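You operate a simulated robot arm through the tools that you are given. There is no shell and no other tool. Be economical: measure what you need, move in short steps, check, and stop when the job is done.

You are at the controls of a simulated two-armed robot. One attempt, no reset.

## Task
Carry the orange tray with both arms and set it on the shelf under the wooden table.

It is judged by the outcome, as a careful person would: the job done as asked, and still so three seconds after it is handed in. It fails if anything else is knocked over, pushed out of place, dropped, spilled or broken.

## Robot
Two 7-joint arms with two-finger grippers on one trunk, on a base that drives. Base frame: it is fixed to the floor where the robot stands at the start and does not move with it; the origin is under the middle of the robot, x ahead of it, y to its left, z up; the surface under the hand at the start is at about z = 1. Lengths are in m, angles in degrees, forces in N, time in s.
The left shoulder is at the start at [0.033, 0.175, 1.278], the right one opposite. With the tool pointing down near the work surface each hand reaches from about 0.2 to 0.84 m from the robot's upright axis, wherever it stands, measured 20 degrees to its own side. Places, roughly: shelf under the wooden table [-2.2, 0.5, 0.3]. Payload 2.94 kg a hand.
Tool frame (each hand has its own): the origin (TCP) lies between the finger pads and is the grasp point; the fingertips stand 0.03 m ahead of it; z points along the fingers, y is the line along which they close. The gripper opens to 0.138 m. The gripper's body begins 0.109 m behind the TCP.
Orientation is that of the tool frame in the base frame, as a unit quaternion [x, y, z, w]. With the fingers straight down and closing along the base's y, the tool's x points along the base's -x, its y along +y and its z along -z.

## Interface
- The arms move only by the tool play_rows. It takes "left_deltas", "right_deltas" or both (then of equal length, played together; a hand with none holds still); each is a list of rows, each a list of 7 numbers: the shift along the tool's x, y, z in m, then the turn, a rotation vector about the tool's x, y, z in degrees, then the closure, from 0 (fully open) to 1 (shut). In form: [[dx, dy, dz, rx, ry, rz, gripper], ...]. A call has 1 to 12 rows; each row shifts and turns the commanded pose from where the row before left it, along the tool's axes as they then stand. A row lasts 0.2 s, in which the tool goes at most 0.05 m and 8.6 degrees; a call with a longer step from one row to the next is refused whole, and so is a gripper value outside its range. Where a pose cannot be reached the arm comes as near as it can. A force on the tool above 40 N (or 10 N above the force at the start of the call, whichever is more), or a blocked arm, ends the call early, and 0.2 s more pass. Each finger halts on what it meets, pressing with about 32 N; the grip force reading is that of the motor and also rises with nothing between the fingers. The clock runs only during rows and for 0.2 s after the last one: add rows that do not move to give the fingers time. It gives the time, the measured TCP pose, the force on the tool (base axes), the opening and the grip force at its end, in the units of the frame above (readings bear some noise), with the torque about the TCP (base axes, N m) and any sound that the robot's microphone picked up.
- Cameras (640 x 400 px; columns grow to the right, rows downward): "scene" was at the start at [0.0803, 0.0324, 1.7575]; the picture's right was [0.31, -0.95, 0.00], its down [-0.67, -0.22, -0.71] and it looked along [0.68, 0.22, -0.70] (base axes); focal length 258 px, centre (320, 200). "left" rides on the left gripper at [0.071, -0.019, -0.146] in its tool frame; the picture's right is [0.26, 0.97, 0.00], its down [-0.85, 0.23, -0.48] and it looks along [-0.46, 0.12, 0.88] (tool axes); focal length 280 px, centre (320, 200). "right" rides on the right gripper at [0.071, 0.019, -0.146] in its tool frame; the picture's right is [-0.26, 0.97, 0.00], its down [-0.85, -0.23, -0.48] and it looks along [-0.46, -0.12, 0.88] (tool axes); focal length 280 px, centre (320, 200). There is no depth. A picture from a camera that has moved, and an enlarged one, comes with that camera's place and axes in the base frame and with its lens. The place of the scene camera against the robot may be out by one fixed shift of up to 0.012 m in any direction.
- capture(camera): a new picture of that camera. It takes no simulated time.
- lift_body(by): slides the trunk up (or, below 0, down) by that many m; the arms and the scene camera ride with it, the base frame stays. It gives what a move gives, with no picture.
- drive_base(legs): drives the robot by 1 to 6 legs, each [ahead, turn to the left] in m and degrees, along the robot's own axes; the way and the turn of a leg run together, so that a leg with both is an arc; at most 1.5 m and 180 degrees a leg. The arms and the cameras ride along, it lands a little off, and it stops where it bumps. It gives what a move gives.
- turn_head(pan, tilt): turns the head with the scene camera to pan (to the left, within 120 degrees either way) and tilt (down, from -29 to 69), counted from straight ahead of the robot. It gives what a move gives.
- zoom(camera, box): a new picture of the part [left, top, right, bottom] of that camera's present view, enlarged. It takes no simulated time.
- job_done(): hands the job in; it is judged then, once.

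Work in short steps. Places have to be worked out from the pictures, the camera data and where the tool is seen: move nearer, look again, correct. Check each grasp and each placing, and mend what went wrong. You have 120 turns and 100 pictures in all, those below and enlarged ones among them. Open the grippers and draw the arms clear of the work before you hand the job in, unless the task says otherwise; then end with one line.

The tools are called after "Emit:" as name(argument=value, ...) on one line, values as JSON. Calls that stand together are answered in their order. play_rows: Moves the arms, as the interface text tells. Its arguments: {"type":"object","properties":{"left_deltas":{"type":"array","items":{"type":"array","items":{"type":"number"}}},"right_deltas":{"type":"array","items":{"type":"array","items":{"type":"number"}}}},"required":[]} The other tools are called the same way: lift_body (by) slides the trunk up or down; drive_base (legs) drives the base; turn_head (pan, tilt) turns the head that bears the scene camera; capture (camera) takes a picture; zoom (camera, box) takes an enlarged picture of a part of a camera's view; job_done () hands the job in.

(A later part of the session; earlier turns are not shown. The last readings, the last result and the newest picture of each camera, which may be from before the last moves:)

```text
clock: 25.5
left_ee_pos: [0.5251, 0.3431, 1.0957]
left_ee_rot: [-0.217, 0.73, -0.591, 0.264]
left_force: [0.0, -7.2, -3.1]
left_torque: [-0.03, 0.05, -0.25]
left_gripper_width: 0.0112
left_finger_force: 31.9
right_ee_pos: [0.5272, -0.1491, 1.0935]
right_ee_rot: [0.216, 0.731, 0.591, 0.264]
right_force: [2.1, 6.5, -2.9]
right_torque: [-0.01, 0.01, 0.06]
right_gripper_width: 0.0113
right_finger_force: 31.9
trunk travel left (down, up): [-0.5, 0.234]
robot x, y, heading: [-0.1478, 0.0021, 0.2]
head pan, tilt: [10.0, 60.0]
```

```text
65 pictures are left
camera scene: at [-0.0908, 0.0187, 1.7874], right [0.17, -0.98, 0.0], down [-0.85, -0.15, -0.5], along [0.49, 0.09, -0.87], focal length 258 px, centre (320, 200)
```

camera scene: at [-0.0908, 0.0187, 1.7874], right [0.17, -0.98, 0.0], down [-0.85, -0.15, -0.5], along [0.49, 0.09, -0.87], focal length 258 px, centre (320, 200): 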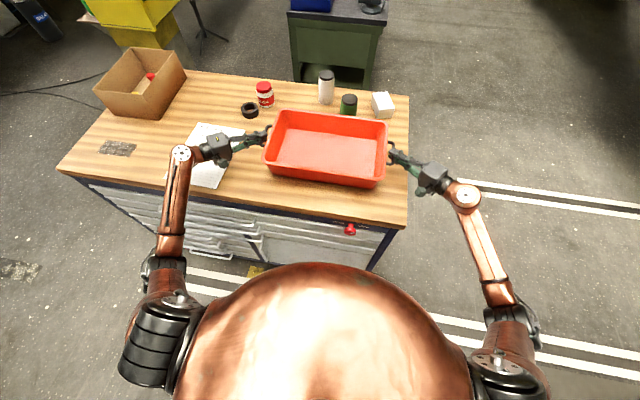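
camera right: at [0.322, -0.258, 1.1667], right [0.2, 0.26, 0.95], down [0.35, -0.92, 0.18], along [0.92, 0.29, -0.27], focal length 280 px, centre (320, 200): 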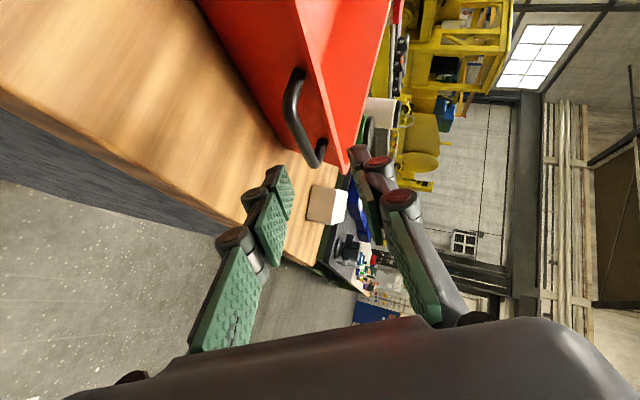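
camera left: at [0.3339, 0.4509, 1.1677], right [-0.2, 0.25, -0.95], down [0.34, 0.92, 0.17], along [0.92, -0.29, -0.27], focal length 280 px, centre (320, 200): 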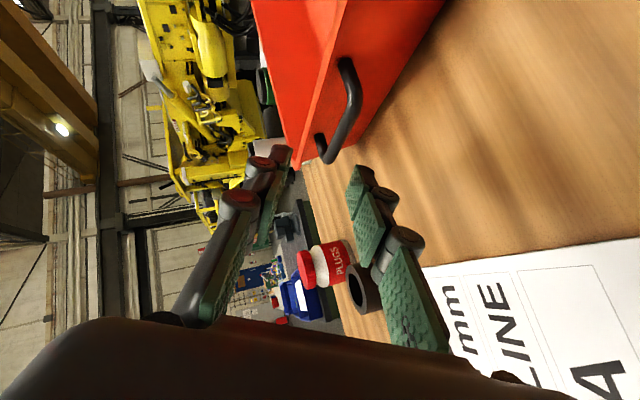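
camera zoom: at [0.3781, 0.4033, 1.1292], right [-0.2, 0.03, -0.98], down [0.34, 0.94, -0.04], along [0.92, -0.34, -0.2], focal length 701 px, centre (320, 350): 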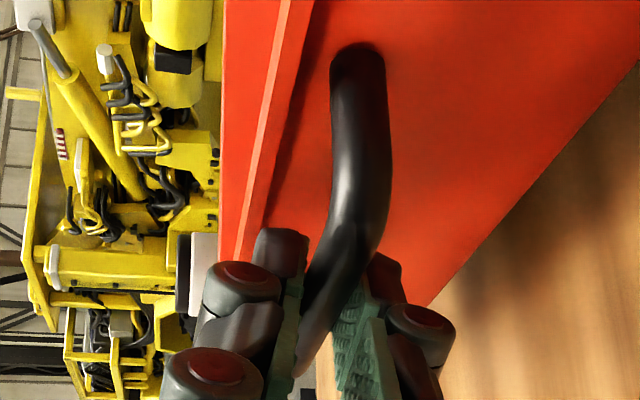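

The tray is held firmly and level. I'll lift it clear and back away from the bench.

Emit:
lift_body(by=0.08)

Emit:
drive_base(legs=[[-0.75, 0]])

Emit:
capture(camera="scene")

```text
clock: 26.6
left_ee_pos: [0.5246, 0.3425, 1.1761]
left_ee_rot: [-0.217, 0.731, -0.591, 0.265]
left_force: [0.5, -13.1, -3.2]
left_torque: [0.01, 0.03, -0.18]
left_gripper_width: 0.0113
left_finger_force: 32.1
right_ee_pos: [0.527, -0.1493, 1.1742]
right_ee_rot: [0.216, 0.731, 0.591, 0.264]
right_force: [-0.2, 12.2, -3.0]
right_torque: [0.03, 0.02, 0.36]
right_gripper_width: 0.0115
right_finger_force: 32.3
trunk travel left (down, up): [-0.58, 0.154]
robot x, y, heading: [-0.15, -0.0009, 0.0]
head pan, tilt: [10.0, 60.0]
```

```text
clock: 30.8
left_ee_pos: [-0.2385, 0.3406, 1.176]
left_ee_rot: [-0.215, 0.73, -0.592, 0.265]
left_force: [0.6, -21.1, -2.8]
left_torque: [0.0, -0.03, -0.52]
left_gripper_width: 0.0111
left_finger_force: 31.6
right_ee_pos: [-0.2381, -0.1507, 1.1741]
right_ee_rot: [0.216, 0.731, 0.591, 0.266]
right_force: [-0.4, 21.0, -2.2]
right_torque: [0.02, 0.08, 0.6]
right_gripper_width: 0.0113
right_finger_force: 32.2
trunk travel left (down, up): [-0.58, 0.154]
robot x, y, heading: [-0.9152, 0.0018, -0.2]
head pan, tilt: [10.0, 60.0]
```

```text
64 pictures are left
camera scene: at [-0.8676, 0.0189, 1.8674], right [0.17, -0.99, 0.0], down [-0.85, -0.15, -0.5], along [0.49, 0.09, -0.87], focal length 258 px, centre (320, 200)
```

scene: 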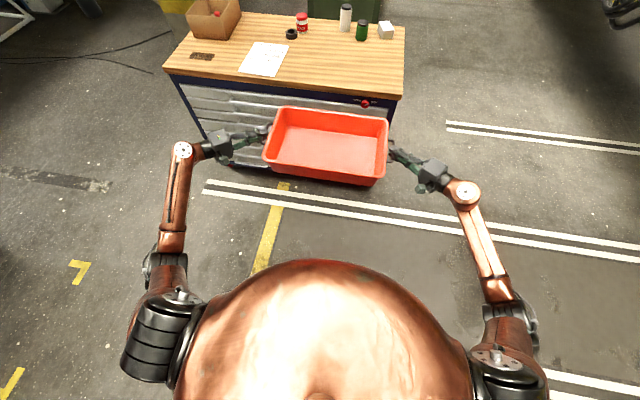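

The tray is clear, but the hands are now pulling against each other at about 21 N. I'll ease each hand inward by 1.5 mm to relieve that.

Emit:
play_rows(left_deltas=[[0.0009, -0.0003, 0.0011, 0, 0, 0, 1], [0, 0, 0, 0, 0, 0, 1]], right_deltas=[[0.0009, 0.0003, 0.0011, 0, 0, 0, 1], [0, 0, 0, 0, 0, 0, 1]])

Emit:
zoom(camera="left", box=[220, 60, 420, 220])

Emit:
zoom(camera="right", box=[220, 60, 420, 220])

```text
clock: 31.4
left_ee_pos: [-0.2394, 0.3397, 1.1744]
left_ee_rot: [-0.216, 0.731, -0.591, 0.265]
left_force: [1.1, 10.3, -3.5]
left_torque: [0.06, -0.01, -0.04]
left_gripper_width: 0.0116
left_finger_force: 31.9
right_ee_pos: [-0.2371, -0.1514, 1.175]
right_ee_rot: [0.217, 0.73, 0.591, 0.266]
right_force: [-0.3, -9.3, -3.4]
right_torque: [-0.06, 0.08, 0.38]
right_gripper_width: 0.0111
right_finger_force: 31.8
trunk travel left (down, up): [-0.58, 0.154]
robot x, y, heading: [-0.9116, 0.0006, -0.2]
head pan, tilt: [10.0, 60.0]
```

```text
2.50 times, centred on (320, 140) of left
camera zoom: at [-0.3859, 0.4015, 1.2093], right [-0.2, 0.04, -0.98], down [0.34, 0.94, -0.04], along [0.92, -0.34, -0.2], focal length 701 px, centre (320, 350)
```

zoom: 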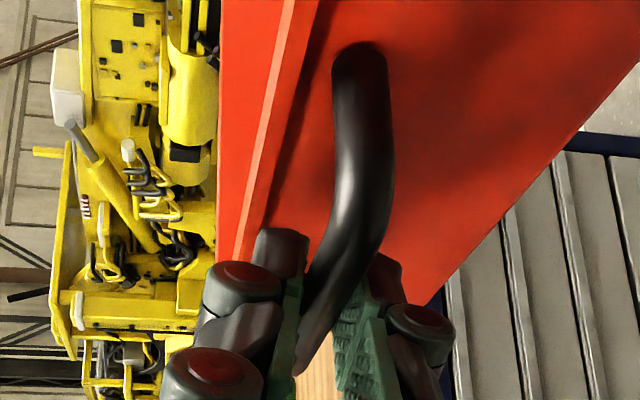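

```text
2.50 times, centred on (320, 140) of right
camera zoom: at [-0.3847, -0.2115, 1.2065], right [0.2, 0.04, 0.98], down [0.34, -0.94, -0.04], along [0.92, 0.34, -0.2], focal length 701 px, centre (320, 350)
```

zoom: 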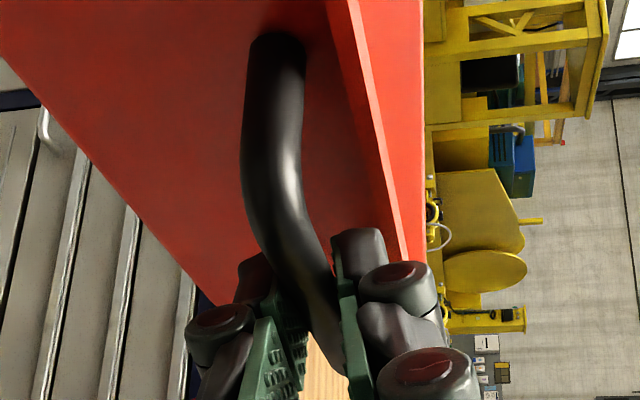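

The grip is stable, with the internal force now at ±10 N. Next I'll turn left and drive across toward the table's middle.

Emit:
drive_base(legs=[[0, 90], [0.6, 0]])

Emit:
capture(camera="scene")

```text
clock: 38.6
left_ee_pos: [-1.2412, 1.2788, 1.1753]
left_ee_rot: [0.667, -0.367, 0.235, -0.604]
left_force: [-0.8, -0.7, -2.0]
left_torque: [-0.06, 0.02, -0.05]
left_gripper_width: 0.0113
left_finger_force: 32.5
right_ee_pos: [-0.7515, 1.2756, 1.1735]
right_ee_rot: [-0.361, 0.671, 0.607, -0.227]
right_force: [2.7, 0.0, -2.1]
right_torque: [-0.03, -0.02, -0.12]
right_gripper_width: 0.0109
right_finger_force: 31.2
trunk travel left (down, up): [-0.58, 0.154]
robot x, y, heading: [-0.905, 0.5994, 89.4]
head pan, tilt: [10.0, 60.0]
```

```text
61 pictures are left
camera scene: at [-0.9235, 0.6607, 1.8673], right [0.99, 0.16, 0.0], down [0.14, -0.85, -0.5], along [-0.08, 0.49, -0.87], focal length 258 px, centre (320, 200)
```

scene: 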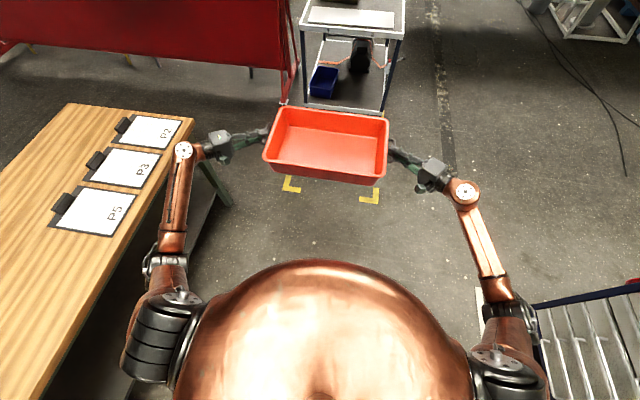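

Still secure. Now I'll turn the rest of the way to face the table and look at the shelf.

Emit:
drive_base(legs=[[0, 90.5]])

Emit:
turn_head(pan=0, tilt=40)

Emit:
capture(camera="scene")

```text
clock: 42.8
left_ee_pos: [-1.5838, 0.2675, 1.1756]
left_ee_rot: [0.731, 0.213, -0.261, -0.593]
left_force: [0.0, 0.2, -2.5]
left_torque: [-0.01, -0.07, -0.07]
left_gripper_width: 0.0113
left_finger_force: 31.7
right_ee_pos: [-1.5809, 0.7575, 1.1732]
right_ee_rot: [0.73, -0.219, -0.268, 0.59]
right_force: [0.4, 0.3, -3.0]
right_torque: [0.04, -0.03, 0.0]
right_gripper_width: 0.0108
right_finger_force: 32.2
trunk travel left (down, up): [-0.58, 0.154]
robot x, y, heading: [-0.906, 0.6009, 179.5]
head pan, tilt: [10.0, 60.0]
```

```text
clock: 43.6
left_ee_pos: [-1.5839, 0.2675, 1.1759]
left_ee_rot: [0.731, 0.213, -0.262, -0.593]
left_force: [-0.7, -0.7, -2.5]
left_torque: [-0.02, -0.08, -0.03]
left_gripper_width: 0.0113
left_finger_force: 31.5
right_ee_pos: [-1.5822, 0.7569, 1.1738]
right_ee_rot: [0.73, -0.219, -0.268, 0.59]
right_force: [-0.3, 0.8, -2.9]
right_torque: [0.04, -0.05, 0.08]
right_gripper_width: 0.0107
right_finger_force: 31.9
trunk travel left (down, up): [-0.58, 0.154]
robot x, y, heading: [-0.9066, 0.6006, 179.6]
head pan, tilt: [0.0, 40.0]
```

```text
60 pictures are left
camera scene: at [-0.983, 0.6088, 1.894], right [0.01, 1.0, 0.0], down [0.64, -0.01, -0.77], along [-0.77, 0.01, -0.64], focal length 258 px, centre (320, 200)
```

scene: 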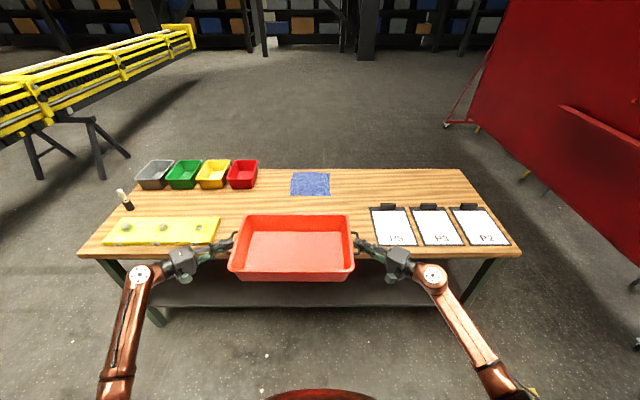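

The table front edge is at x≈-1.81, y from -0.6 to 1.63, with the shelf front about level with it and clear. I'll back off a little and lower the trunk in front of the table.

Emit:
drive_base(legs=[[-0.15, 0.4]])

Emit:
lift_body(by=-0.3)

Emit:
capture(camera="scene")

```text
clock: 45.0
left_ee_pos: [-1.4251, 0.2628, 1.1796]
left_ee_rot: [0.73, 0.214, -0.266, -0.592]
left_force: [1.6, 0.6, -1.9]
left_torque: [-0.08, -0.06, 0.27]
left_gripper_width: 0.0114
left_finger_force: 31.8
right_ee_pos: [-1.426, 0.7509, 1.176]
right_ee_rot: [0.73, -0.215, -0.268, 0.591]
right_force: [1.1, -0.7, -1.9]
right_torque: [0.06, -0.06, -0.26]
right_gripper_width: 0.011
right_finger_force: 32.2
trunk travel left (down, up): [-0.58, 0.154]
robot x, y, heading: [-0.7576, 0.6058, 180.1]
head pan, tilt: [0.0, 40.0]
```

```text
clock: 48.0
left_ee_pos: [-1.4289, 0.2627, 0.8751]
left_ee_rot: [0.731, 0.215, -0.264, -0.592]
left_force: [-0.4, 1.1, -1.8]
left_torque: [-0.06, -0.05, 0.05]
left_gripper_width: 0.0115
left_finger_force: 32.0
right_ee_pos: [-1.4298, 0.7515, 0.8745]
right_ee_rot: [0.731, -0.216, -0.266, 0.591]
right_force: [-1.1, -0.6, -2.0]
right_torque: [-0.02, -0.04, 0.05]
right_gripper_width: 0.0109
right_finger_force: 32.0
trunk travel left (down, up): [-0.28, 0.454]
robot x, y, heading: [-0.7546, 0.604, 179.9]
head pan, tilt: [0.0, 40.0]
```

```text
59 pictures are left
camera scene: at [-0.9341, 0.6077, 1.5928], right [0.0, 1.0, 0.0], down [0.64, 0.0, -0.77], along [-0.77, 0.0, -0.64], focal length 258 px, centre (320, 200)
```

scene: 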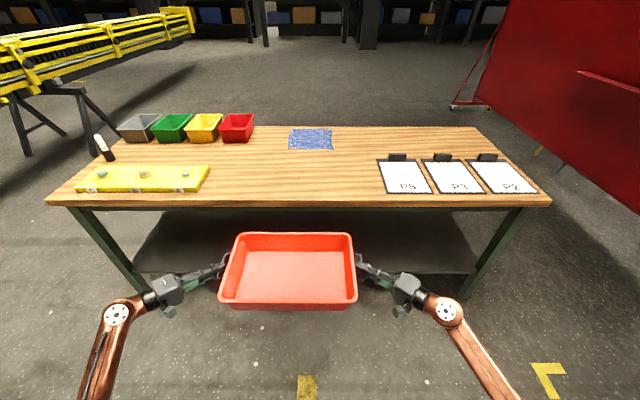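

All steady and the shelf is empty. I'll lower the trunk further.

Emit:
lift_body(by=-0.26)

Emit:
capture(camera="scene")

```text
clock: 50.7
left_ee_pos: [-1.4284, 0.2617, 0.6165]
left_ee_rot: [0.73, 0.215, -0.263, -0.593]
left_force: [-0.3, 1.9, -2.0]
left_torque: [-0.08, -0.02, 0.11]
left_gripper_width: 0.0112
left_finger_force: 31.7
right_ee_pos: [-1.4301, 0.7502, 0.615]
right_ee_rot: [0.73, -0.216, -0.265, 0.592]
right_force: [0.0, -2.7, -2.3]
right_torque: [0.0, -0.04, 0.07]
right_gripper_width: 0.0108
right_finger_force: 32.1
trunk travel left (down, up): [-0.02, 0.714]
robot x, y, heading: [-0.7532, 0.6007, 179.6]
head pan, tilt: [0.0, 40.0]
```

```text
58 pictures are left
camera scene: at [-1.1771, 0.6086, 1.2983], right [0.0, 1.0, 0.0], down [0.64, 0.0, -0.77], along [-0.77, 0.0, -0.64], focal length 258 px, centre (320, 200)
```

scene: 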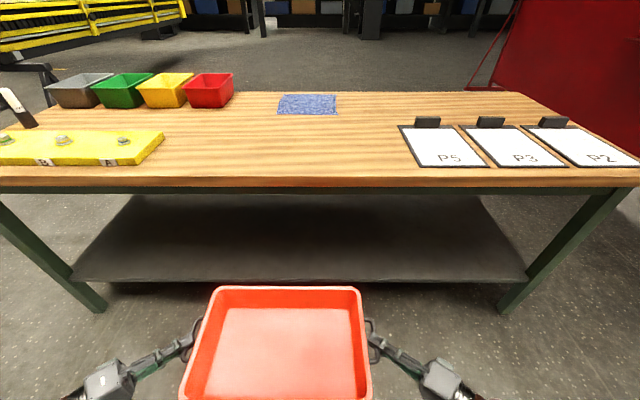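

The camera is now 0.42 m ahead of the base, so the trunk leans forward as it lowers. I'll look down to see how far the chest reaches before going near the table.

Emit:
turn_head(pan=0, tilt=69)

Emit:
capture(camera="scene")

Emit:
capture(camera="left")

```text
clock: 51.6
left_ee_pos: [-1.43, 0.2621, 0.615]
left_ee_rot: [0.731, 0.215, -0.264, -0.592]
left_force: [0.1, 2.1, -2.8]
left_torque: [-0.01, -0.06, -0.13]
left_gripper_width: 0.0113
left_finger_force: 31.7
right_ee_pos: [-1.4284, 0.7506, 0.613]
right_ee_rot: [0.731, -0.215, -0.265, 0.592]
right_force: [-0.1, -3.5, -3.0]
right_torque: [0.01, -0.02, 0.1]
right_gripper_width: 0.0111
right_finger_force: 31.3
trunk travel left (down, up): [-0.02, 0.714]
robot x, y, heading: [-0.7544, 0.599, 179.9]
head pan, tilt: [0.0, 68.8]
```

```text
57 pictures are left
camera scene: at [-1.1485, 0.6085, 1.262], right [0.0, 1.0, 0.0], down [0.93, 0.0, -0.36], along [-0.36, 0.0, -0.93], focal length 258 px, centre (320, 200)
```

scene: 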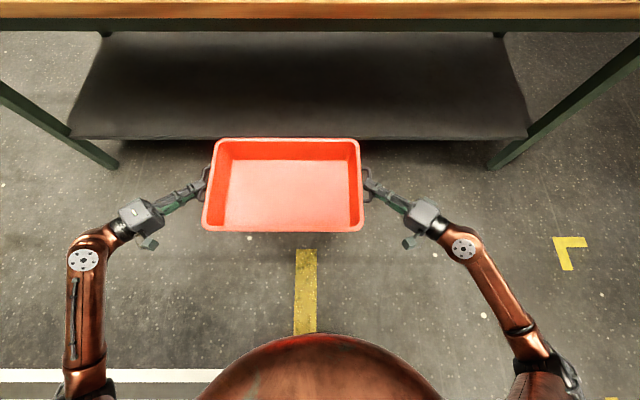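

```text
56 pictures are left
camera left: at [-1.2805, 0.2017, 0.6489], right [0.2, -0.03, -0.98], down [-0.35, -0.94, -0.04], along [-0.92, 0.35, -0.2], focal length 280 px, centre (320, 200)
```

left: 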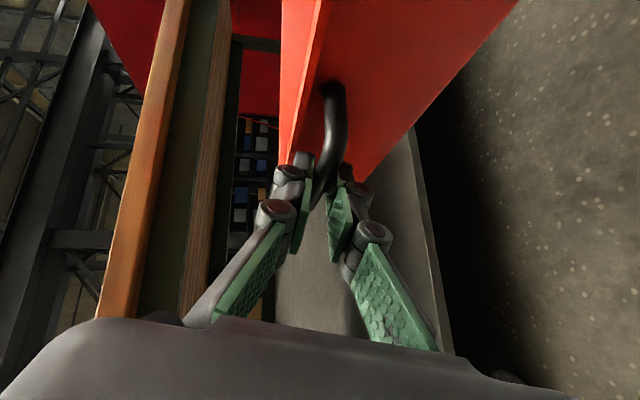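

The chest front is about 0.36 m ahead of the base at z≈0.9 and the elbows are low, so the hands fit under the table top. I'll lower both arms 0.19 m together.

Emit:
play_rows(left_deltas=[[0.0051, 0.0372, 0.006, 0, 0, 0, 1], [0.0051, 0.0372, 0.006, 0, 0, 0, 1], [0.0051, 0.0372, 0.006, 0, 0, 0, 1], [0.0051, 0.0372, 0.006, 0, 0, 0, 1], [0.0051, 0.0372, 0.006, 0, 0, 0, 1], [0, 0, 0, 0, 0, 0, 1]], right_deltas=[[0.0051, -0.0372, 0.006, 0, 0, 0, 1], [0.0051, -0.0372, 0.006, 0, 0, 0, 1], [0.0051, -0.0372, 0.006, 0, 0, 0, 1], [0.0051, -0.0372, 0.006, 0, 0, 0, 1], [0.0051, -0.0372, 0.006, 0, 0, 0, 1], [0, 0, 0, 0, 0, 0, 1]])

Emit:
capture(camera="scene")

```text
clock: 53.0
left_ee_pos: [-1.427, 0.2658, 0.4254]
left_ee_rot: [0.731, 0.213, -0.262, -0.593]
left_force: [-0.7, 26.0, 1.7]
left_torque: [0.11, 0.04, -0.58]
left_gripper_width: 0.012
left_finger_force: 31.8
right_ee_pos: [-1.4302, 0.7511, 0.5066]
right_ee_rot: [0.731, -0.215, -0.263, 0.591]
right_force: [1.0, -25.4, -7.1]
right_torque: [0.0, -0.16, 0.79]
right_gripper_width: 0.0113
right_finger_force: 32.5
right hand out of reach, approached as far as the arm can: row 3, 4, 5
trunk travel left (down, up): [-0.02, 0.714]
robot x, y, heading: [-0.7552, 0.5973, 179.7]
head pan, tilt: [0.0, 68.8]
```

```text
55 pictures are left
camera scene: at [-1.1485, 0.6084, 1.2619], right [0.0, 1.0, 0.0], down [0.93, 0.0, -0.36], along [-0.36, 0.0, -0.93], focal length 258 px, centre (320, 200)
```

scene: 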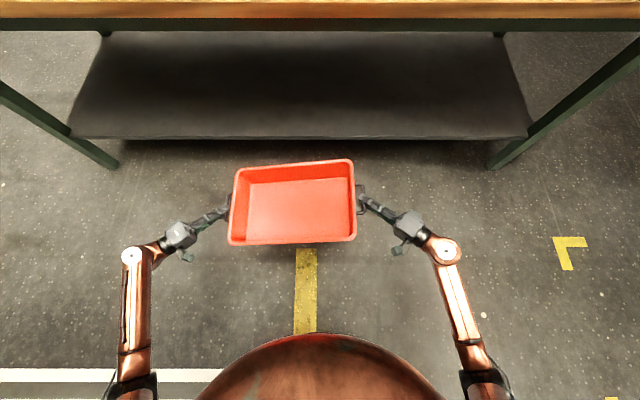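

The right arm hit a folding limit and the tray tilted. I'll bring the left hand back up to level right away.

Emit:
play_rows(left_deltas=[[-0.0036, -0.0264, -0.0043, 0, 0, 0, 1], [-0.0036, -0.0264, -0.0043, 0, 0, 0, 1], [-0.0036, -0.0264, -0.0043, 0, 0, 0, 1], [0, 0, 0, 0, 0, 0, 1]], right_deltas=[[0, 0, 0, 0, 0, 0, 1], [0, 0, 0, 0, 0, 0, 1], [0, 0, 0, 0, 0, 0, 1], [0, 0, 0, 0, 0, 0, 1]])

Emit:
drive_base(legs=[[-0.12, 0]])

Emit:
capture(camera="scene")

Emit:
capture(camera="right")

Emit:
capture(camera="left")

```text
clock: 54.0
left_ee_pos: [-1.4284, 0.261, 0.5066]
left_ee_rot: [0.731, 0.216, -0.265, -0.591]
left_force: [3.0, -3.8, -2.9]
left_torque: [-0.07, -0.19, -0.7]
left_gripper_width: 0.0116
left_finger_force: 32.5
right_ee_pos: [-1.4327, 0.755, 0.5068]
right_ee_rot: [0.73, -0.219, -0.267, 0.59]
right_force: [-2.4, 3.1, -2.5]
right_torque: [0.0, 0.13, -0.61]
right_gripper_width: 0.0112
right_finger_force: 31.8
trunk travel left (down, up): [-0.02, 0.714]
robot x, y, heading: [-0.7526, 0.5989, 179.8]
head pan, tilt: [0.0, 68.8]
```

```text
clock: 55.3
left_ee_pos: [-1.3189, 0.2615, 0.4978]
left_ee_rot: [0.733, 0.222, -0.257, -0.589]
left_force: [0.0, -21.6, -2.8]
left_torque: [-0.14, -0.05, 0.52]
left_gripper_width: 0.0113
left_finger_force: 31.8
right_ee_pos: [-1.321, 0.7558, 0.4981]
right_ee_rot: [0.733, -0.224, -0.26, 0.588]
right_force: [0.2, 23.2, -1.8]
right_torque: [0.13, -0.08, -0.66]
right_gripper_width: 0.0112
right_finger_force: 32.3
trunk travel left (down, up): [-0.02, 0.714]
robot x, y, heading: [-0.6354, 0.599, 179.6]
head pan, tilt: [0.0, 68.8]
```

```text
54 pictures are left
camera scene: at [-1.0783, 0.6087, 1.2519], right [0.0, 1.0, 0.0], down [0.95, 0.0, -0.33], along [-0.33, 0.0, -0.95], focal length 258 px, centre (320, 200)
```

scene: 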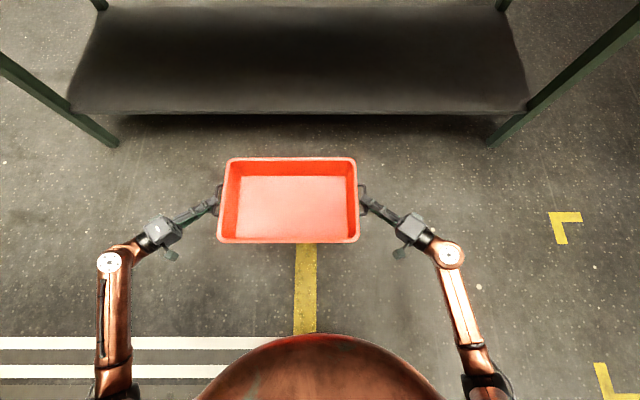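

```text
53 pictures are left
camera right: at [-1.1732, 0.814, 0.5334], right [-0.22, -0.04, 0.97], down [-0.34, 0.94, -0.04], along [-0.91, -0.34, -0.22], focal length 280 px, centre (320, 200)
```

right: 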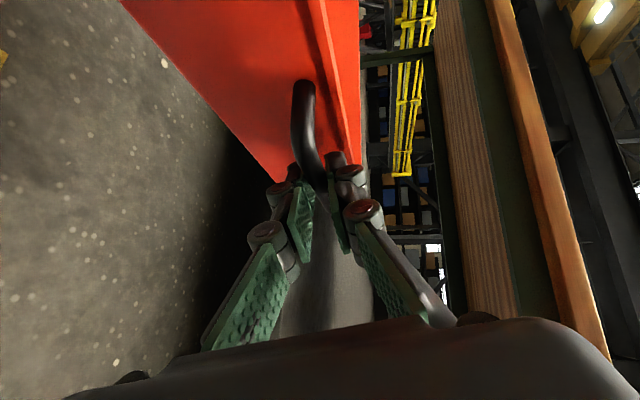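

```text
52 pictures are left
camera left: at [-1.1711, 0.201, 0.5338], right [0.22, -0.04, -0.97], down [-0.34, -0.94, -0.04], along [-0.91, 0.34, -0.22], focal length 280 px, centre (320, 200)
```

left: 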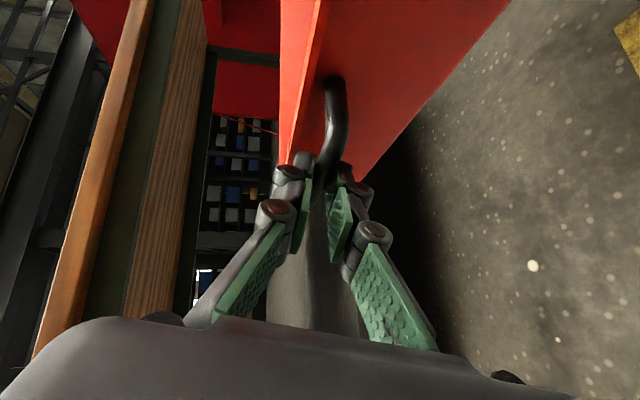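

The tray is level and the grip is intact. I'll extend both arms 0.13 m forward so the right arm can unfold, easing them inward 1 mm as well.

Emit:
play_rows(left_deltas=[[-0.0243, -0.0002, 0.0217, 0, 0, 0, 1], [-0.0249, 0, 0.0209, 0, 0, 0, 1], [-0.0249, 0, 0.0209, 0, 0, 0, 1], [-0.0249, 0, 0.0209, 0, 0, 0, 1], [0, 0, 0, 0, 0, 0, 1]], right_deltas=[[-0.0243, 0.0002, 0.0217, 0, 0, 0, 1], [-0.0249, 0, 0.0209, 0, 0, 0, 1], [-0.0249, 0, 0.0209, 0, 0, 0, 1], [-0.0249, 0, 0.0209, 0, 0, 0, 1], [0, 0, 0, 0, 0, 0, 1]])

```text
clock: 56.5
left_ee_pos: [-1.438, 0.2616, 0.5098]
left_ee_rot: [0.731, 0.216, -0.264, -0.59]
left_force: [4.1, 0.3, -1.7]
left_torque: [-0.27, -0.17, -0.56]
left_gripper_width: 0.0116
left_finger_force: 32.3
right_ee_pos: [-1.4204, 0.7543, 0.5083]
right_ee_rot: [0.732, -0.22, -0.264, 0.588]
right_force: [-1.3, -0.1, -0.7]
right_torque: [0.01, -0.01, -0.91]
right_gripper_width: 0.0107
right_finger_force: 31.8
right hand out of reach, approached as far as the arm can: row 4
trunk travel left (down, up): [-0.02, 0.714]
robot x, y, heading: [-0.6393, 0.6003, 179.7]
head pan, tilt: [0.0, 68.8]
```

The right arm is limited because the tray sits off-centre to the robot's left. I'll shift the tray about 9 cm to the robot's right and even the two hands up.

Emit:
play_rows(left_deltas=[[0.0311, -0.0062, 0.0122, 0, 0, 0, 1], [0.0311, -0.0062, 0.0122, 0, 0, 0, 1], [0.0311, -0.0062, 0.0122, 0, 0, 0, 1], [0, 0, 0, 0, 0, 0, 1]], right_deltas=[[-0.011, -0.0062, -0.0291, 0, 0, 0, 1], [-0.011, -0.0062, -0.0291, 0, 0, 0, 1], [-0.011, -0.0062, -0.0291, 0, 0, 0, 1], [0, 0, 0, 0, 0, 0, 1]])

Emit:
capture(camera="scene")

```text
clock: 56.8
left_ee_pos: [-1.3946, 0.2638, 0.5384]
left_ee_rot: [0.724, 0.217, -0.284, -0.591]
left_force: [0.2, 27.7, -4.2]
left_torque: [0.42, 0.17, -0.93]
left_gripper_width: 0.0114
left_finger_force: 31.7
right_ee_pos: [-1.3862, 0.7606, 0.5258]
right_ee_rot: [0.729, -0.219, -0.273, 0.589]
right_force: [0.8, -27.8, -3.7]
right_torque: [-0.31, 0.2, 0.84]
right_gripper_width: 0.012
right_finger_force: 31.7
right hand out of reach, approached as far as the arm can: row 1
trunk travel left (down, up): [-0.02, 0.714]
robot x, y, heading: [-0.6367, 0.599, 179.7]
head pan, tilt: [0.0, 68.8]
stopped in row 1 (left hand): the arm was blocked; the commanded pose is now the measured one
```

```text
51 pictures are left
camera scene: at [-1.1468, 0.609, 1.2359], right [0.0, 1.0, 0.0], down [0.96, 0.0, -0.27], along [-0.27, 0.0, -0.96], focal length 258 px, centre (320, 200)
```

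scene: 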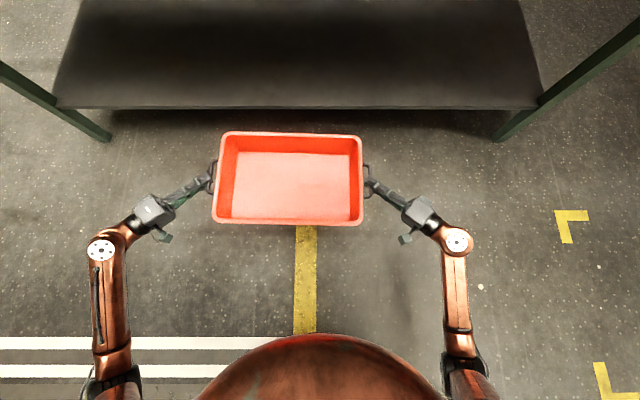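

The scene camera shows the trunk has pitched forward about 5°, near its lower limit. I'll raise the trunk a little and see whether that straightens it.

Emit:
lift_body(by=0.1)

Emit:
capture(camera="scene")

```text
clock: 57.2
left_ee_pos: [-1.3335, 0.2521, 0.5925]
left_ee_rot: [0.71, 0.201, -0.321, -0.594]
left_force: [-0.4, -1.8, -1.7]
left_torque: [0.18, 0.13, -0.07]
left_gripper_width: 0.0
left_finger_force: 28.2
right_ee_pos: [-1.3342, 0.7724, 0.567]
right_ee_rot: [0.718, -0.21, -0.304, 0.59]
right_force: [-1.1, 0.3, -3.9]
right_torque: [0.03, 0.11, 0.0]
right_gripper_width: 0.0114
right_finger_force: 32.8
trunk travel left (down, up): [-0.022, 0.712]
robot x, y, heading: [-0.6324, 0.6031, 179.7]
head pan, tilt: [0.0, 68.8]
stopped: the arm was blocked; the commanded pose is now the measured one
```

```text
50 pictures are left
camera scene: at [-1.1177, 0.6089, 1.2459], right [0.0, 1.0, 0.0], down [0.96, 0.0, -0.29], along [-0.29, 0.0, -0.96], focal length 258 px, centre (320, 200)
```

scene: 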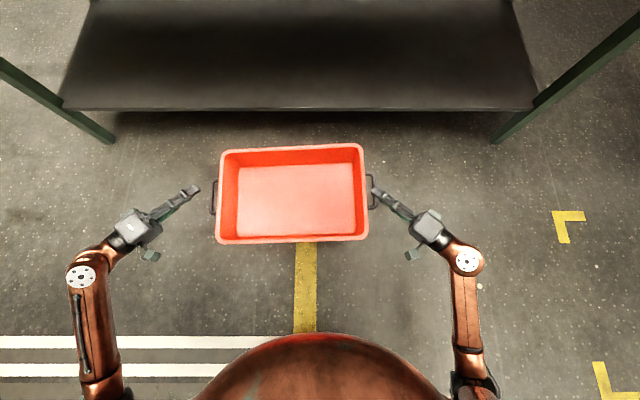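

The left hand has lost its handle and the arms report being blocked. I'll look with the other cameras before moving; pictures take no simulated time.

Emit:
capture(camera="right")

Emit:
capture(camera="left")

```text
49 pictures are left
camera right: at [-1.1802, 0.8263, 0.5903], right [-0.14, -0.03, 0.99], down [-0.31, 0.95, -0.01], along [-0.94, -0.3, -0.14], focal length 280 px, centre (320, 200)
```

right: 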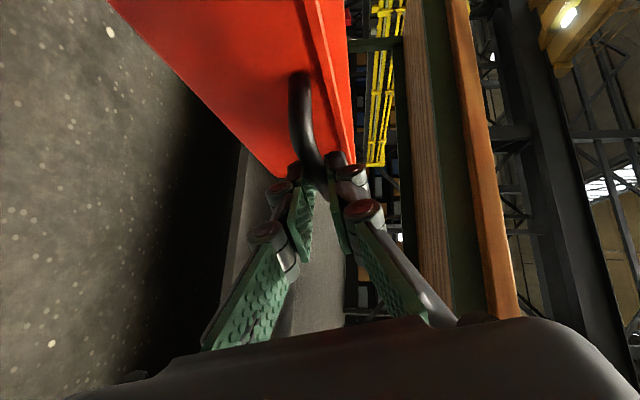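

```text
48 pictures are left
camera left: at [-1.1797, 0.1999, 0.6093], right [0.09, -0.03, -1.0], down [-0.3, -0.95, 0.0], along [-0.95, 0.29, -0.1], focal length 280 px, centre (320, 200)
```

left: 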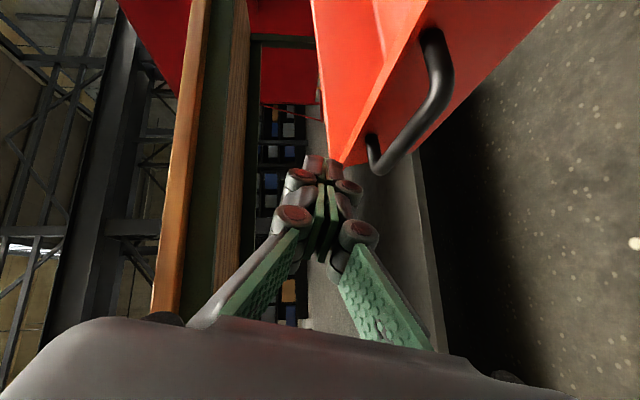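

The left end of the tray is dropping and the right hand still has its bar. The tray is empty, so I'll hold still and let it settle on the right hand's grip.

Emit:
play_rows(right_deltas=[[0, 0, 0, 0, 0, 0, 1], [0, 0, 0, 0, 0, 0, 1], [0, 0, 0, 0, 0, 0, 1], [0, 0, 0, 0, 0, 0, 1]])

Emit:
capture(camera="scene")

Emit:
capture(camera="right")

```text
clock: 57.5
left_ee_pos: [-1.2647, 0.2608, 0.6543]
left_ee_rot: [0.692, 0.157, -0.361, -0.605]
left_force: [1.7, -1.2, -1.8]
left_torque: [0.21, 0.21, 0.11]
left_gripper_width: 0.0
left_finger_force: 28.4
right_ee_pos: [-1.2631, 0.7683, 0.6312]
right_ee_rot: [0.703, -0.167, -0.347, 0.598]
right_force: [5.3, 14.7, -10.6]
right_torque: [2.0, -0.56, -0.78]
right_gripper_width: 0.0112
right_finger_force: 32.2
trunk travel left (down, up): [-0.022, 0.712]
robot x, y, heading: [-0.6329, 0.6, 179.6]
head pan, tilt: [0.0, 68.8]
stopped in row 1 (left hand): the arm was blocked; the commanded pose is now the measured one
```

```text
47 pictures are left
camera scene: at [-1.0152, 0.6087, 1.2679], right [0.0, 1.0, 0.0], down [0.93, 0.0, -0.37], along [-0.37, 0.0, -0.93], focal length 258 px, centre (320, 200)
```

scene: 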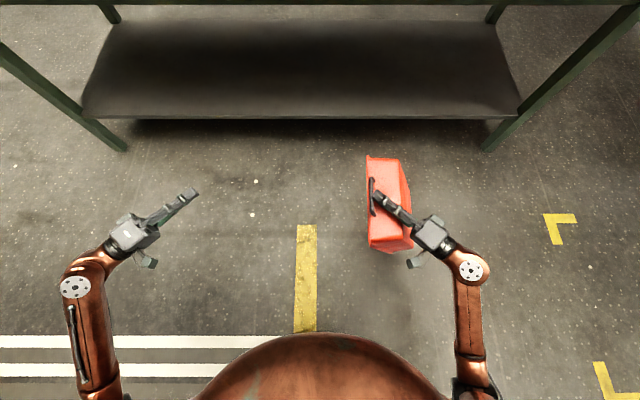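

```text
46 pictures are left
camera right: at [-1.1096, 0.8231, 0.6339], right [-0.01, -0.05, 1.0], down [-0.31, 0.95, 0.04], along [-0.95, -0.31, -0.02], focal length 280 px, centre (320, 200)
```

right: 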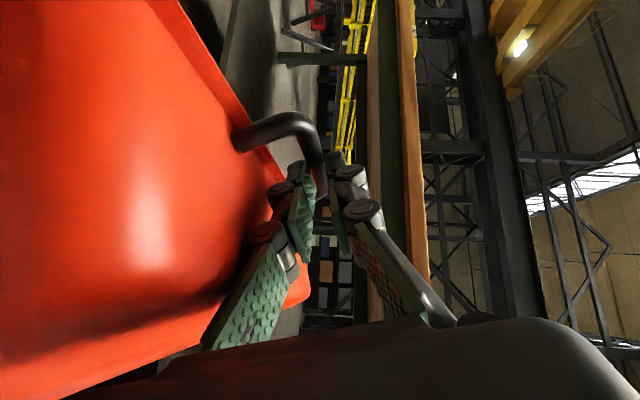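

The tray now hangs from the right hand with the lower finger through the loop, and the trunk is swinging back. I'll hold to let everything settle.

Emit:
play_rows(right_deltas=[[0, 0, 0, 0, 0, 0, 1], [0, 0, 0, 0, 0, 0, 1], [0, 0, 0, 0, 0, 0, 1], [0, 0, 0, 0, 0, 0, 1]])

Emit:
capture(camera="scene")

```text
clock: 58.5
left_ee_pos: [-1.2948, 0.2596, 0.6316]
left_ee_rot: [0.7, 0.172, -0.346, -0.601]
left_force: [0.0, 0.1, -0.5]
left_torque: [-0.02, 0.0, -0.06]
left_gripper_width: 0.0002
left_finger_force: 28.1
right_ee_pos: [-1.2922, 0.7651, 0.6106]
right_ee_rot: [0.706, -0.178, -0.329, 0.601]
right_force: [-0.2, -0.4, -1.2]
right_torque: [-0.02, 0.05, 0.02]
right_gripper_width: 0.0001
right_finger_force: 28.7
trunk travel left (down, up): [-0.022, 0.712]
robot x, y, heading: [-0.6359, 0.6008, 179.8]
head pan, tilt: [0.0, 68.8]
```

```text
45 pictures are left
camera scene: at [-1.0267, 0.6078, 1.2646], right [0.0, 1.0, 0.0], down [0.93, 0.0, -0.36], along [-0.36, 0.0, -0.93], focal length 258 px, centre (320, 200)
```

scene: 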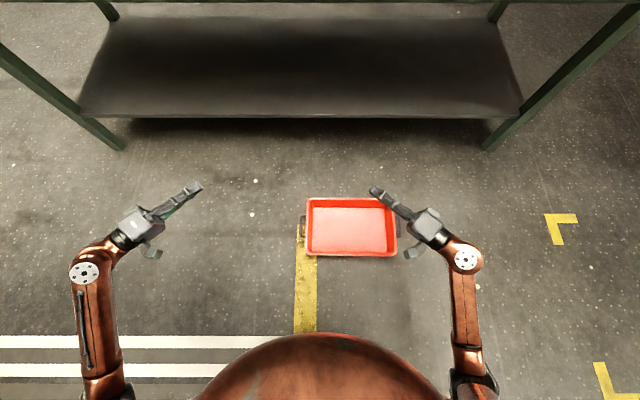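

The tray slipped off and is now lying upright on the floor, centred near [-1.35, 0.76], with nothing else touched. The low, forward-leaning trunk had made the robot start to tip. I'll raise the trunk first, then pick the tray up off the floor.

Emit:
lift_body(by=0.2)

Emit:
turn_head(pan=0, tilt=60)

Emit:
capture(camera="scene")

```text
clock: 60.7
left_ee_pos: [-1.2959, 0.2596, 0.8298]
left_ee_rot: [0.7, 0.171, -0.345, -0.601]
left_force: [-0.1, 0.8, 0.0]
left_torque: [0.01, 0.01, -0.03]
left_gripper_width: 0.0
left_finger_force: 28.1
right_ee_pos: [-1.2923, 0.7652, 0.81]
right_ee_rot: [0.707, -0.178, -0.329, 0.6]
right_force: [-0.3, 0.2, 0.2]
right_torque: [-0.01, 0.02, -0.01]
right_gripper_width: 0.0002
right_finger_force: 28.3
trunk travel left (down, up): [-0.222, 0.512]
robot x, y, heading: [-0.6373, 0.5986, 179.7]
head pan, tilt: [0.0, 68.8]
```

```text
clock: 61.4
left_ee_pos: [-1.295, 0.2595, 0.8296]
left_ee_rot: [0.699, 0.171, -0.346, -0.602]
left_force: [0.4, 0.3, 0.1]
left_torque: [-0.05, -0.01, -0.01]
left_gripper_width: 0.0
left_finger_force: 28.3
right_ee_pos: [-1.2931, 0.7635, 0.8111]
right_ee_rot: [0.706, -0.178, -0.329, 0.601]
right_force: [0.4, -0.1, 0.5]
right_torque: [-0.01, 0.01, 0.02]
right_gripper_width: 0.0
right_finger_force: 28.1
trunk travel left (down, up): [-0.222, 0.512]
robot x, y, heading: [-0.6351, 0.6003, 179.9]
head pan, tilt: [0.0, 60.0]
```

```text
44 pictures are left
camera scene: at [-0.8388, 0.6074, 1.5056], right [0.0, 1.0, 0.0], down [0.87, 0.0, -0.5], along [-0.5, 0.0, -0.87], focal length 258 px, centre (320, 200)
```

scene: 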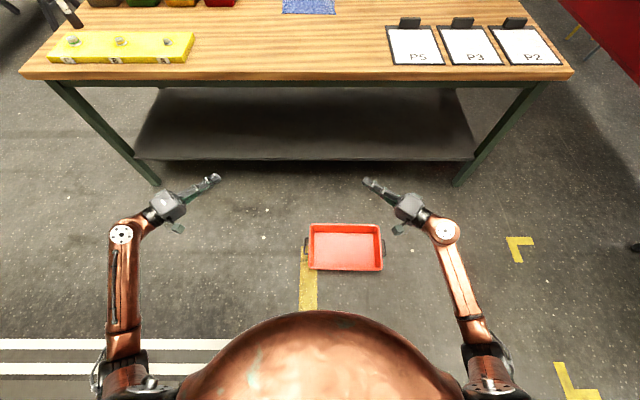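

The tray centre is at about [-1.345, 0.751]. I'll shift the robot sideways by turning, backing and turning back, so that it faces the tray squarely.

Emit:
drive_base(legs=[[0, 30], [-0.3, 0], [0, -30]])

Emit:
capture(camera="scene")

```text
clock: 66.3
left_ee_pos: [-1.0441, 0.4052, 0.8317]
left_ee_rot: [0.7, 0.17, -0.345, -0.602]
left_force: [0.1, -1.0, -0.9]
left_torque: [0.0, -0.02, 0.03]
left_gripper_width: 0.0002
left_finger_force: 27.9
right_ee_pos: [-1.0401, 0.9097, 0.8109]
right_ee_rot: [0.706, -0.179, -0.329, 0.6]
right_force: [0.3, -0.1, -0.2]
right_torque: [0.04, 0.01, 0.02]
right_gripper_width: 0.0
right_finger_force: 28.0
trunk travel left (down, up): [-0.222, 0.512]
robot x, y, heading: [-0.3815, 0.7398, 179.8]
head pan, tilt: [0.0, 60.0]
```

```text
43 pictures are left
camera scene: at [-0.5863, 0.7509, 1.5056], right [0.01, 1.0, 0.0], down [0.87, -0.01, -0.5], along [-0.5, 0.0, -0.87], focal length 258 px, centre (320, 200)
```

scene: 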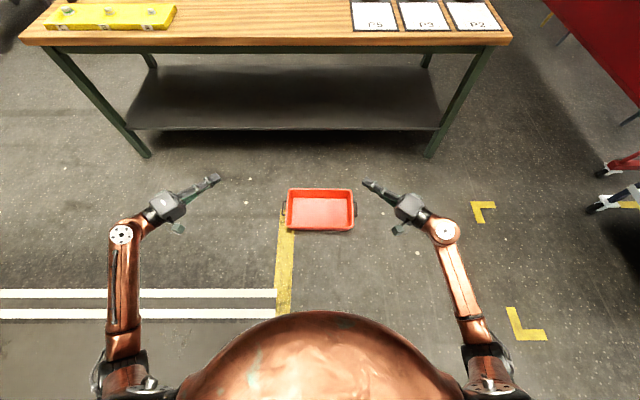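

The robot is now nearly centred on the tray, with 0.96 m to go. I'll rotate both hands back to the forward-down posture, closing sideways, while they are clear.

Emit:
play_rows(left_deltas=[[0, 0, 0, -6.29, 1.05, 4.54, 0.9], [0, 0, 0, -6.29, 1.05, 4.54, 0.85], [0, 0, 0, -6.29, 1.05, 4.54, 0.8], [0, 0, 0, -6.29, 1.05, 4.54, 0.8], [0, 0, 0, -6.29, 1.05, 4.54, 0.8], [0, 0, 0, -6.29, 1.05, 4.54, 0.8], [0, 0, 0, -6.29, 1.05, 4.54, 0.8], [0, 0, 0, -6.29, 1.05, 4.54, 0.8], [0, 0, 0, -6.29, 1.05, 4.54, 0.8], [0, 0, 0, -6.29, 1.05, 4.54, 0.8], [0, 0, 0, 0, 0, 0, 0.8]], right_deltas=[[0, 0, 0, 6.24, 0.84, -4.63, 0.9], [0, 0, 0, 6.24, 0.84, -4.63, 0.85], [0, 0, 0, 6.24, 0.84, -4.63, 0.8], [0, 0, 0, 6.24, 0.84, -4.63, 0.8], [0, 0, 0, 6.24, 0.84, -4.63, 0.8], [0, 0, 0, 6.24, 0.84, -4.63, 0.8], [0, 0, 0, 6.24, 0.84, -4.63, 0.8], [0, 0, 0, 6.24, 0.84, -4.63, 0.8], [0, 0, 0, 6.24, 0.84, -4.63, 0.8], [0, 0, 0, 6.24, 0.84, -4.63, 0.8], [0, 0, 0, 0, 0, 0, 0.8]])

Emit:
drive_base(legs=[[0.33, 0]])

Emit:
capture(camera="scene")

```text
clock: 68.7
left_ee_pos: [-1.0446, 0.4046, 0.8307]
left_ee_rot: [0.94, -0.001, -0.342, 0.001]
left_force: [1.0, -0.1, 0.7]
left_torque: [0.03, -0.01, 0.02]
left_gripper_width: 0.0275
left_finger_force: 0.1
right_ee_pos: [-1.0402, 0.9092, 0.8114]
right_ee_rot: [0.94, -0.002, -0.341, -0.001]
right_force: [0.6, -0.3, 0.9]
right_torque: [-0.02, -0.01, 0.02]
right_gripper_width: 0.0278
right_finger_force: 0.0
trunk travel left (down, up): [-0.222, 0.512]
robot x, y, heading: [-0.3794, 0.7434, 179.6]
head pan, tilt: [0.0, 60.0]
```

```text
clock: 70.9
left_ee_pos: [-1.3762, 0.4091, 0.8316]
left_ee_rot: [0.939, -0.003, -0.343, -0.002]
left_force: [-1.2, -0.3, 0.3]
left_torque: [0.01, -0.02, 0.0]
left_gripper_width: 0.0273
left_finger_force: 0.1
right_ee_pos: [-1.3704, 0.915, 0.8111]
right_ee_rot: [0.94, -0.004, -0.342, -0.001]
right_force: [-0.2, -0.1, -0.8]
right_torque: [-0.01, -0.02, 0.01]
right_gripper_width: 0.0273
right_finger_force: 0.0
trunk travel left (down, up): [-0.222, 0.512]
robot x, y, heading: [-0.7165, 0.7446, 179.4]
head pan, tilt: [0.0, 60.0]
```

```text
42 pictures are left
camera scene: at [-0.9169, 0.7541, 1.5059], right [0.01, 1.0, 0.0], down [0.87, -0.01, -0.5], along [-0.5, 0.01, -0.87], focal length 258 px, centre (320, 200)
```

scene: 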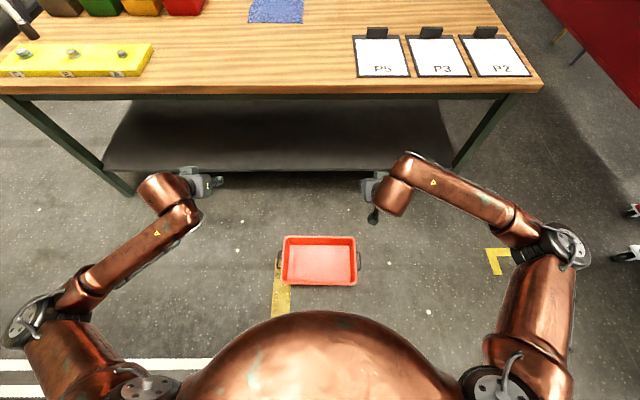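

The tray centre is about [-1.335, 0.757], some 0.62 m ahead. I'll lower the trunk moderately, then bring the extended arms down above the handles.

Emit:
lift_body(by=-0.12)

Emit:
play_rows(left_deltas=[[0.0307, -0.01, 0.0278, 0, 0, 0, 0.8], [0.0307, -0.01, 0.0278, 0, 0, 0, 0.8], [0.0307, -0.01, 0.0278, 0, 0, 0, 0.8], [0.0307, -0.01, 0.0278, 0, 0, 0, 0.8], [0.0307, -0.01, 0.0278, 0, 0, 0, 0.8], [0.0307, -0.01, 0.0278, 0, 0, 0, 0.8], [0.0307, -0.01, 0.0278, 0, 0, 0, 0.8], [0.0307, -0.01, 0.0278, 0, 0, 0, 0.8], [0.0307, -0.01, 0.0278, 0, 0, 0, 0.8], [0.0307, -0.01, 0.0278, 0, 0, 0, 0.8], [0, 0, 0, 0, 0, 0, 0.8]], right_deltas=[[0.0289, -0.008, 0.0267, 0, 0, 0, 0.8], [0.0289, -0.008, 0.0267, 0, 0, 0, 0.8], [0.0289, -0.008, 0.0267, 0, 0, 0, 0.8], [0.0289, -0.008, 0.0267, 0, 0, 0, 0.8], [0.0289, -0.008, 0.0267, 0, 0, 0, 0.8], [0.0289, -0.008, 0.0267, 0, 0, 0, 0.8], [0.0289, -0.008, 0.0267, 0, 0, 0, 0.8], [0.0289, -0.008, 0.0267, 0, 0, 0, 0.8], [0.0289, -0.008, 0.0267, 0, 0, 0, 0.8], [0.0289, -0.008, 0.0267, 0, 0, 0, 0.8], [0, 0, 0, 0, 0, 0, 0.8]])

Emit:
capture(camera="scene")

```text
clock: 72.4
left_ee_pos: [-1.3755, 0.41, 0.7115]
left_ee_rot: [0.939, -0.002, -0.343, 0.0]
left_force: [0.2, 0.1, 0.9]
left_torque: [-0.02, 0.01, 0.0]
left_gripper_width: 0.0276
left_finger_force: 0.0
right_ee_pos: [-1.3718, 0.9142, 0.6925]
right_ee_rot: [0.939, -0.003, -0.343, -0.001]
right_force: [0.0, -0.2, 0.5]
right_torque: [0.0, 0.0, -0.01]
right_gripper_width: 0.0275
right_finger_force: 0.0
trunk travel left (down, up): [-0.102, 0.632]
robot x, y, heading: [-0.7097, 0.7484, 179.5]
head pan, tilt: [0.0, 60.0]
```

```text
clock: 74.8
left_ee_pos: [-1.3186, 0.5083, 0.2995]
left_ee_rot: [0.939, -0.003, -0.343, 0.0]
left_force: [-0.3, 0.6, -0.7]
left_torque: [-0.01, -0.04, -0.01]
left_gripper_width: 0.0277
left_finger_force: 0.0
right_ee_pos: [-1.3375, 0.9918, 0.4136]
right_ee_rot: [0.943, -0.003, -0.334, 0.013]
right_force: [0.1, 0.1, 0.4]
right_torque: [-0.04, 0.0, 0.0]
right_gripper_width: 0.0276
right_finger_force: 0.0
right hand out of reach, approached as far as the arm can: row 7, 8, 9, 10
trunk travel left (down, up): [-0.102, 0.632]
robot x, y, heading: [-0.7097, 0.7459, 179.4]
head pan, tilt: [0.0, 60.0]
```

```text
41 pictures are left
camera scene: at [-1.029, 0.7558, 1.3718], right [0.01, 1.0, 0.0], down [0.87, -0.01, -0.5], along [-0.5, 0.0, -0.87], focal length 258 px, centre (320, 200)
```

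scene: 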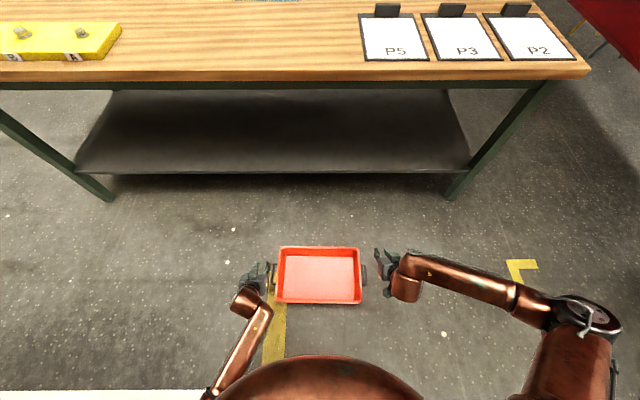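

The right arm kept its elbow high and hit a limit, while the left followed a wider path and got down fine. I'll raise the right hand out to the mirror of the left's start and repeat the left's path mirrored.

Emit:
play_rows(right_deltas=[[-0.0276, -0.0111, -0.0255, 0, 0, 0, 0.8], [-0.0276, -0.0111, -0.0255, 0, 0, 0, 0.8], [-0.0276, -0.0111, -0.0255, 0, 0, 0, 0.8], [-0.0276, -0.0111, -0.0255, 0, 0, 0, 0.8], [-0.0276, -0.0111, -0.0255, 0, 0, 0, 0.8], [-0.0276, -0.0111, -0.0255, 0, 0, 0, 0.8], [-0.0276, -0.0111, -0.0255, 0, 0, 0, 0.8], [-0.0276, -0.0111, -0.0255, 0, 0, 0, 0.8], [0, 0, 0, 0, 0, 0, 0.8]])

Emit:
play_rows(right_deltas=[[0.0307, 0.01, 0.0278, 0, 0, 0, 0.8], [0.0307, 0.01, 0.0278, 0, 0, 0, 0.8], [0.0307, 0.01, 0.0278, 0, 0, 0, 0.8], [0.0307, 0.01, 0.0278, 0, 0, 0, 0.8], [0.0307, 0.01, 0.0278, 0, 0, 0, 0.8], [0.0307, 0.01, 0.0278, 0, 0, 0, 0.8], [0.0307, 0.01, 0.0278, 0, 0, 0, 0.8], [0.0307, 0.01, 0.0278, 0, 0, 0, 0.8], [0, 0, 0, 0, 0, 0, 0.8]])

Emit:
capture(camera="scene")

```text
clock: 76.8
left_ee_pos: [-1.3197, 0.5084, 0.2991]
left_ee_rot: [0.94, -0.002, -0.342, 0.0]
left_force: [-0.5, 0.5, -0.4]
left_torque: [0.02, -0.01, 0.02]
left_gripper_width: 0.0278
left_finger_force: 0.1
right_ee_pos: [-1.3766, 1.0839, 0.7118]
right_ee_rot: [0.94, -0.002, -0.343, 0.0]
right_force: [0.5, 0.1, 0.4]
right_torque: [0.01, 0.04, 0.01]
right_gripper_width: 0.0276
right_finger_force: 0.0
trunk travel left (down, up): [-0.102, 0.632]
robot x, y, heading: [-0.7115, 0.7449, 179.5]
head pan, tilt: [0.0, 60.0]
```

```text
clock: 78.8
left_ee_pos: [-1.319, 0.5085, 0.3002]
left_ee_rot: [0.94, -0.003, -0.342, -0.001]
left_force: [0.5, -0.3, 0.2]
left_torque: [0.04, 0.01, 0.01]
left_gripper_width: 0.0277
left_finger_force: 0.1
right_ee_pos: [-1.336, 1.0108, 0.4253]
right_ee_rot: [0.939, -0.003, -0.343, -0.001]
right_force: [-0.5, -0.1, 0.1]
right_torque: [-0.02, 0.0, -0.01]
right_gripper_width: 0.0277
right_finger_force: 0.0
right hand out of reach, approached as far as the arm can: row 8
trunk travel left (down, up): [-0.102, 0.632]
robot x, y, heading: [-0.7104, 0.7424, 179.4]
head pan, tilt: [0.0, 60.0]
```

```text
40 pictures are left
camera scene: at [-1.0289, 0.7554, 1.3718], right [0.01, 1.0, 0.0], down [0.87, -0.01, -0.5], along [-0.5, 0.0, -0.87], focal length 258 px, centre (320, 200)
```

scene: 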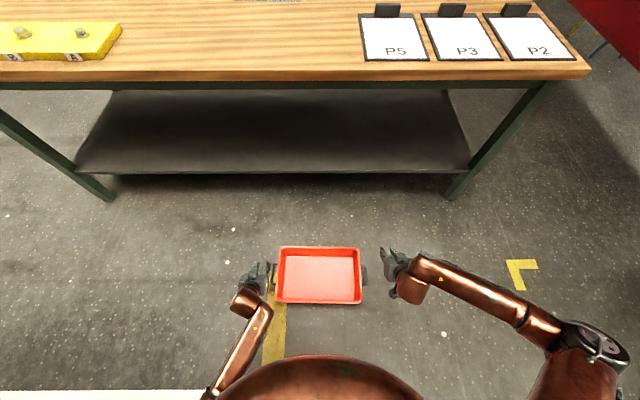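

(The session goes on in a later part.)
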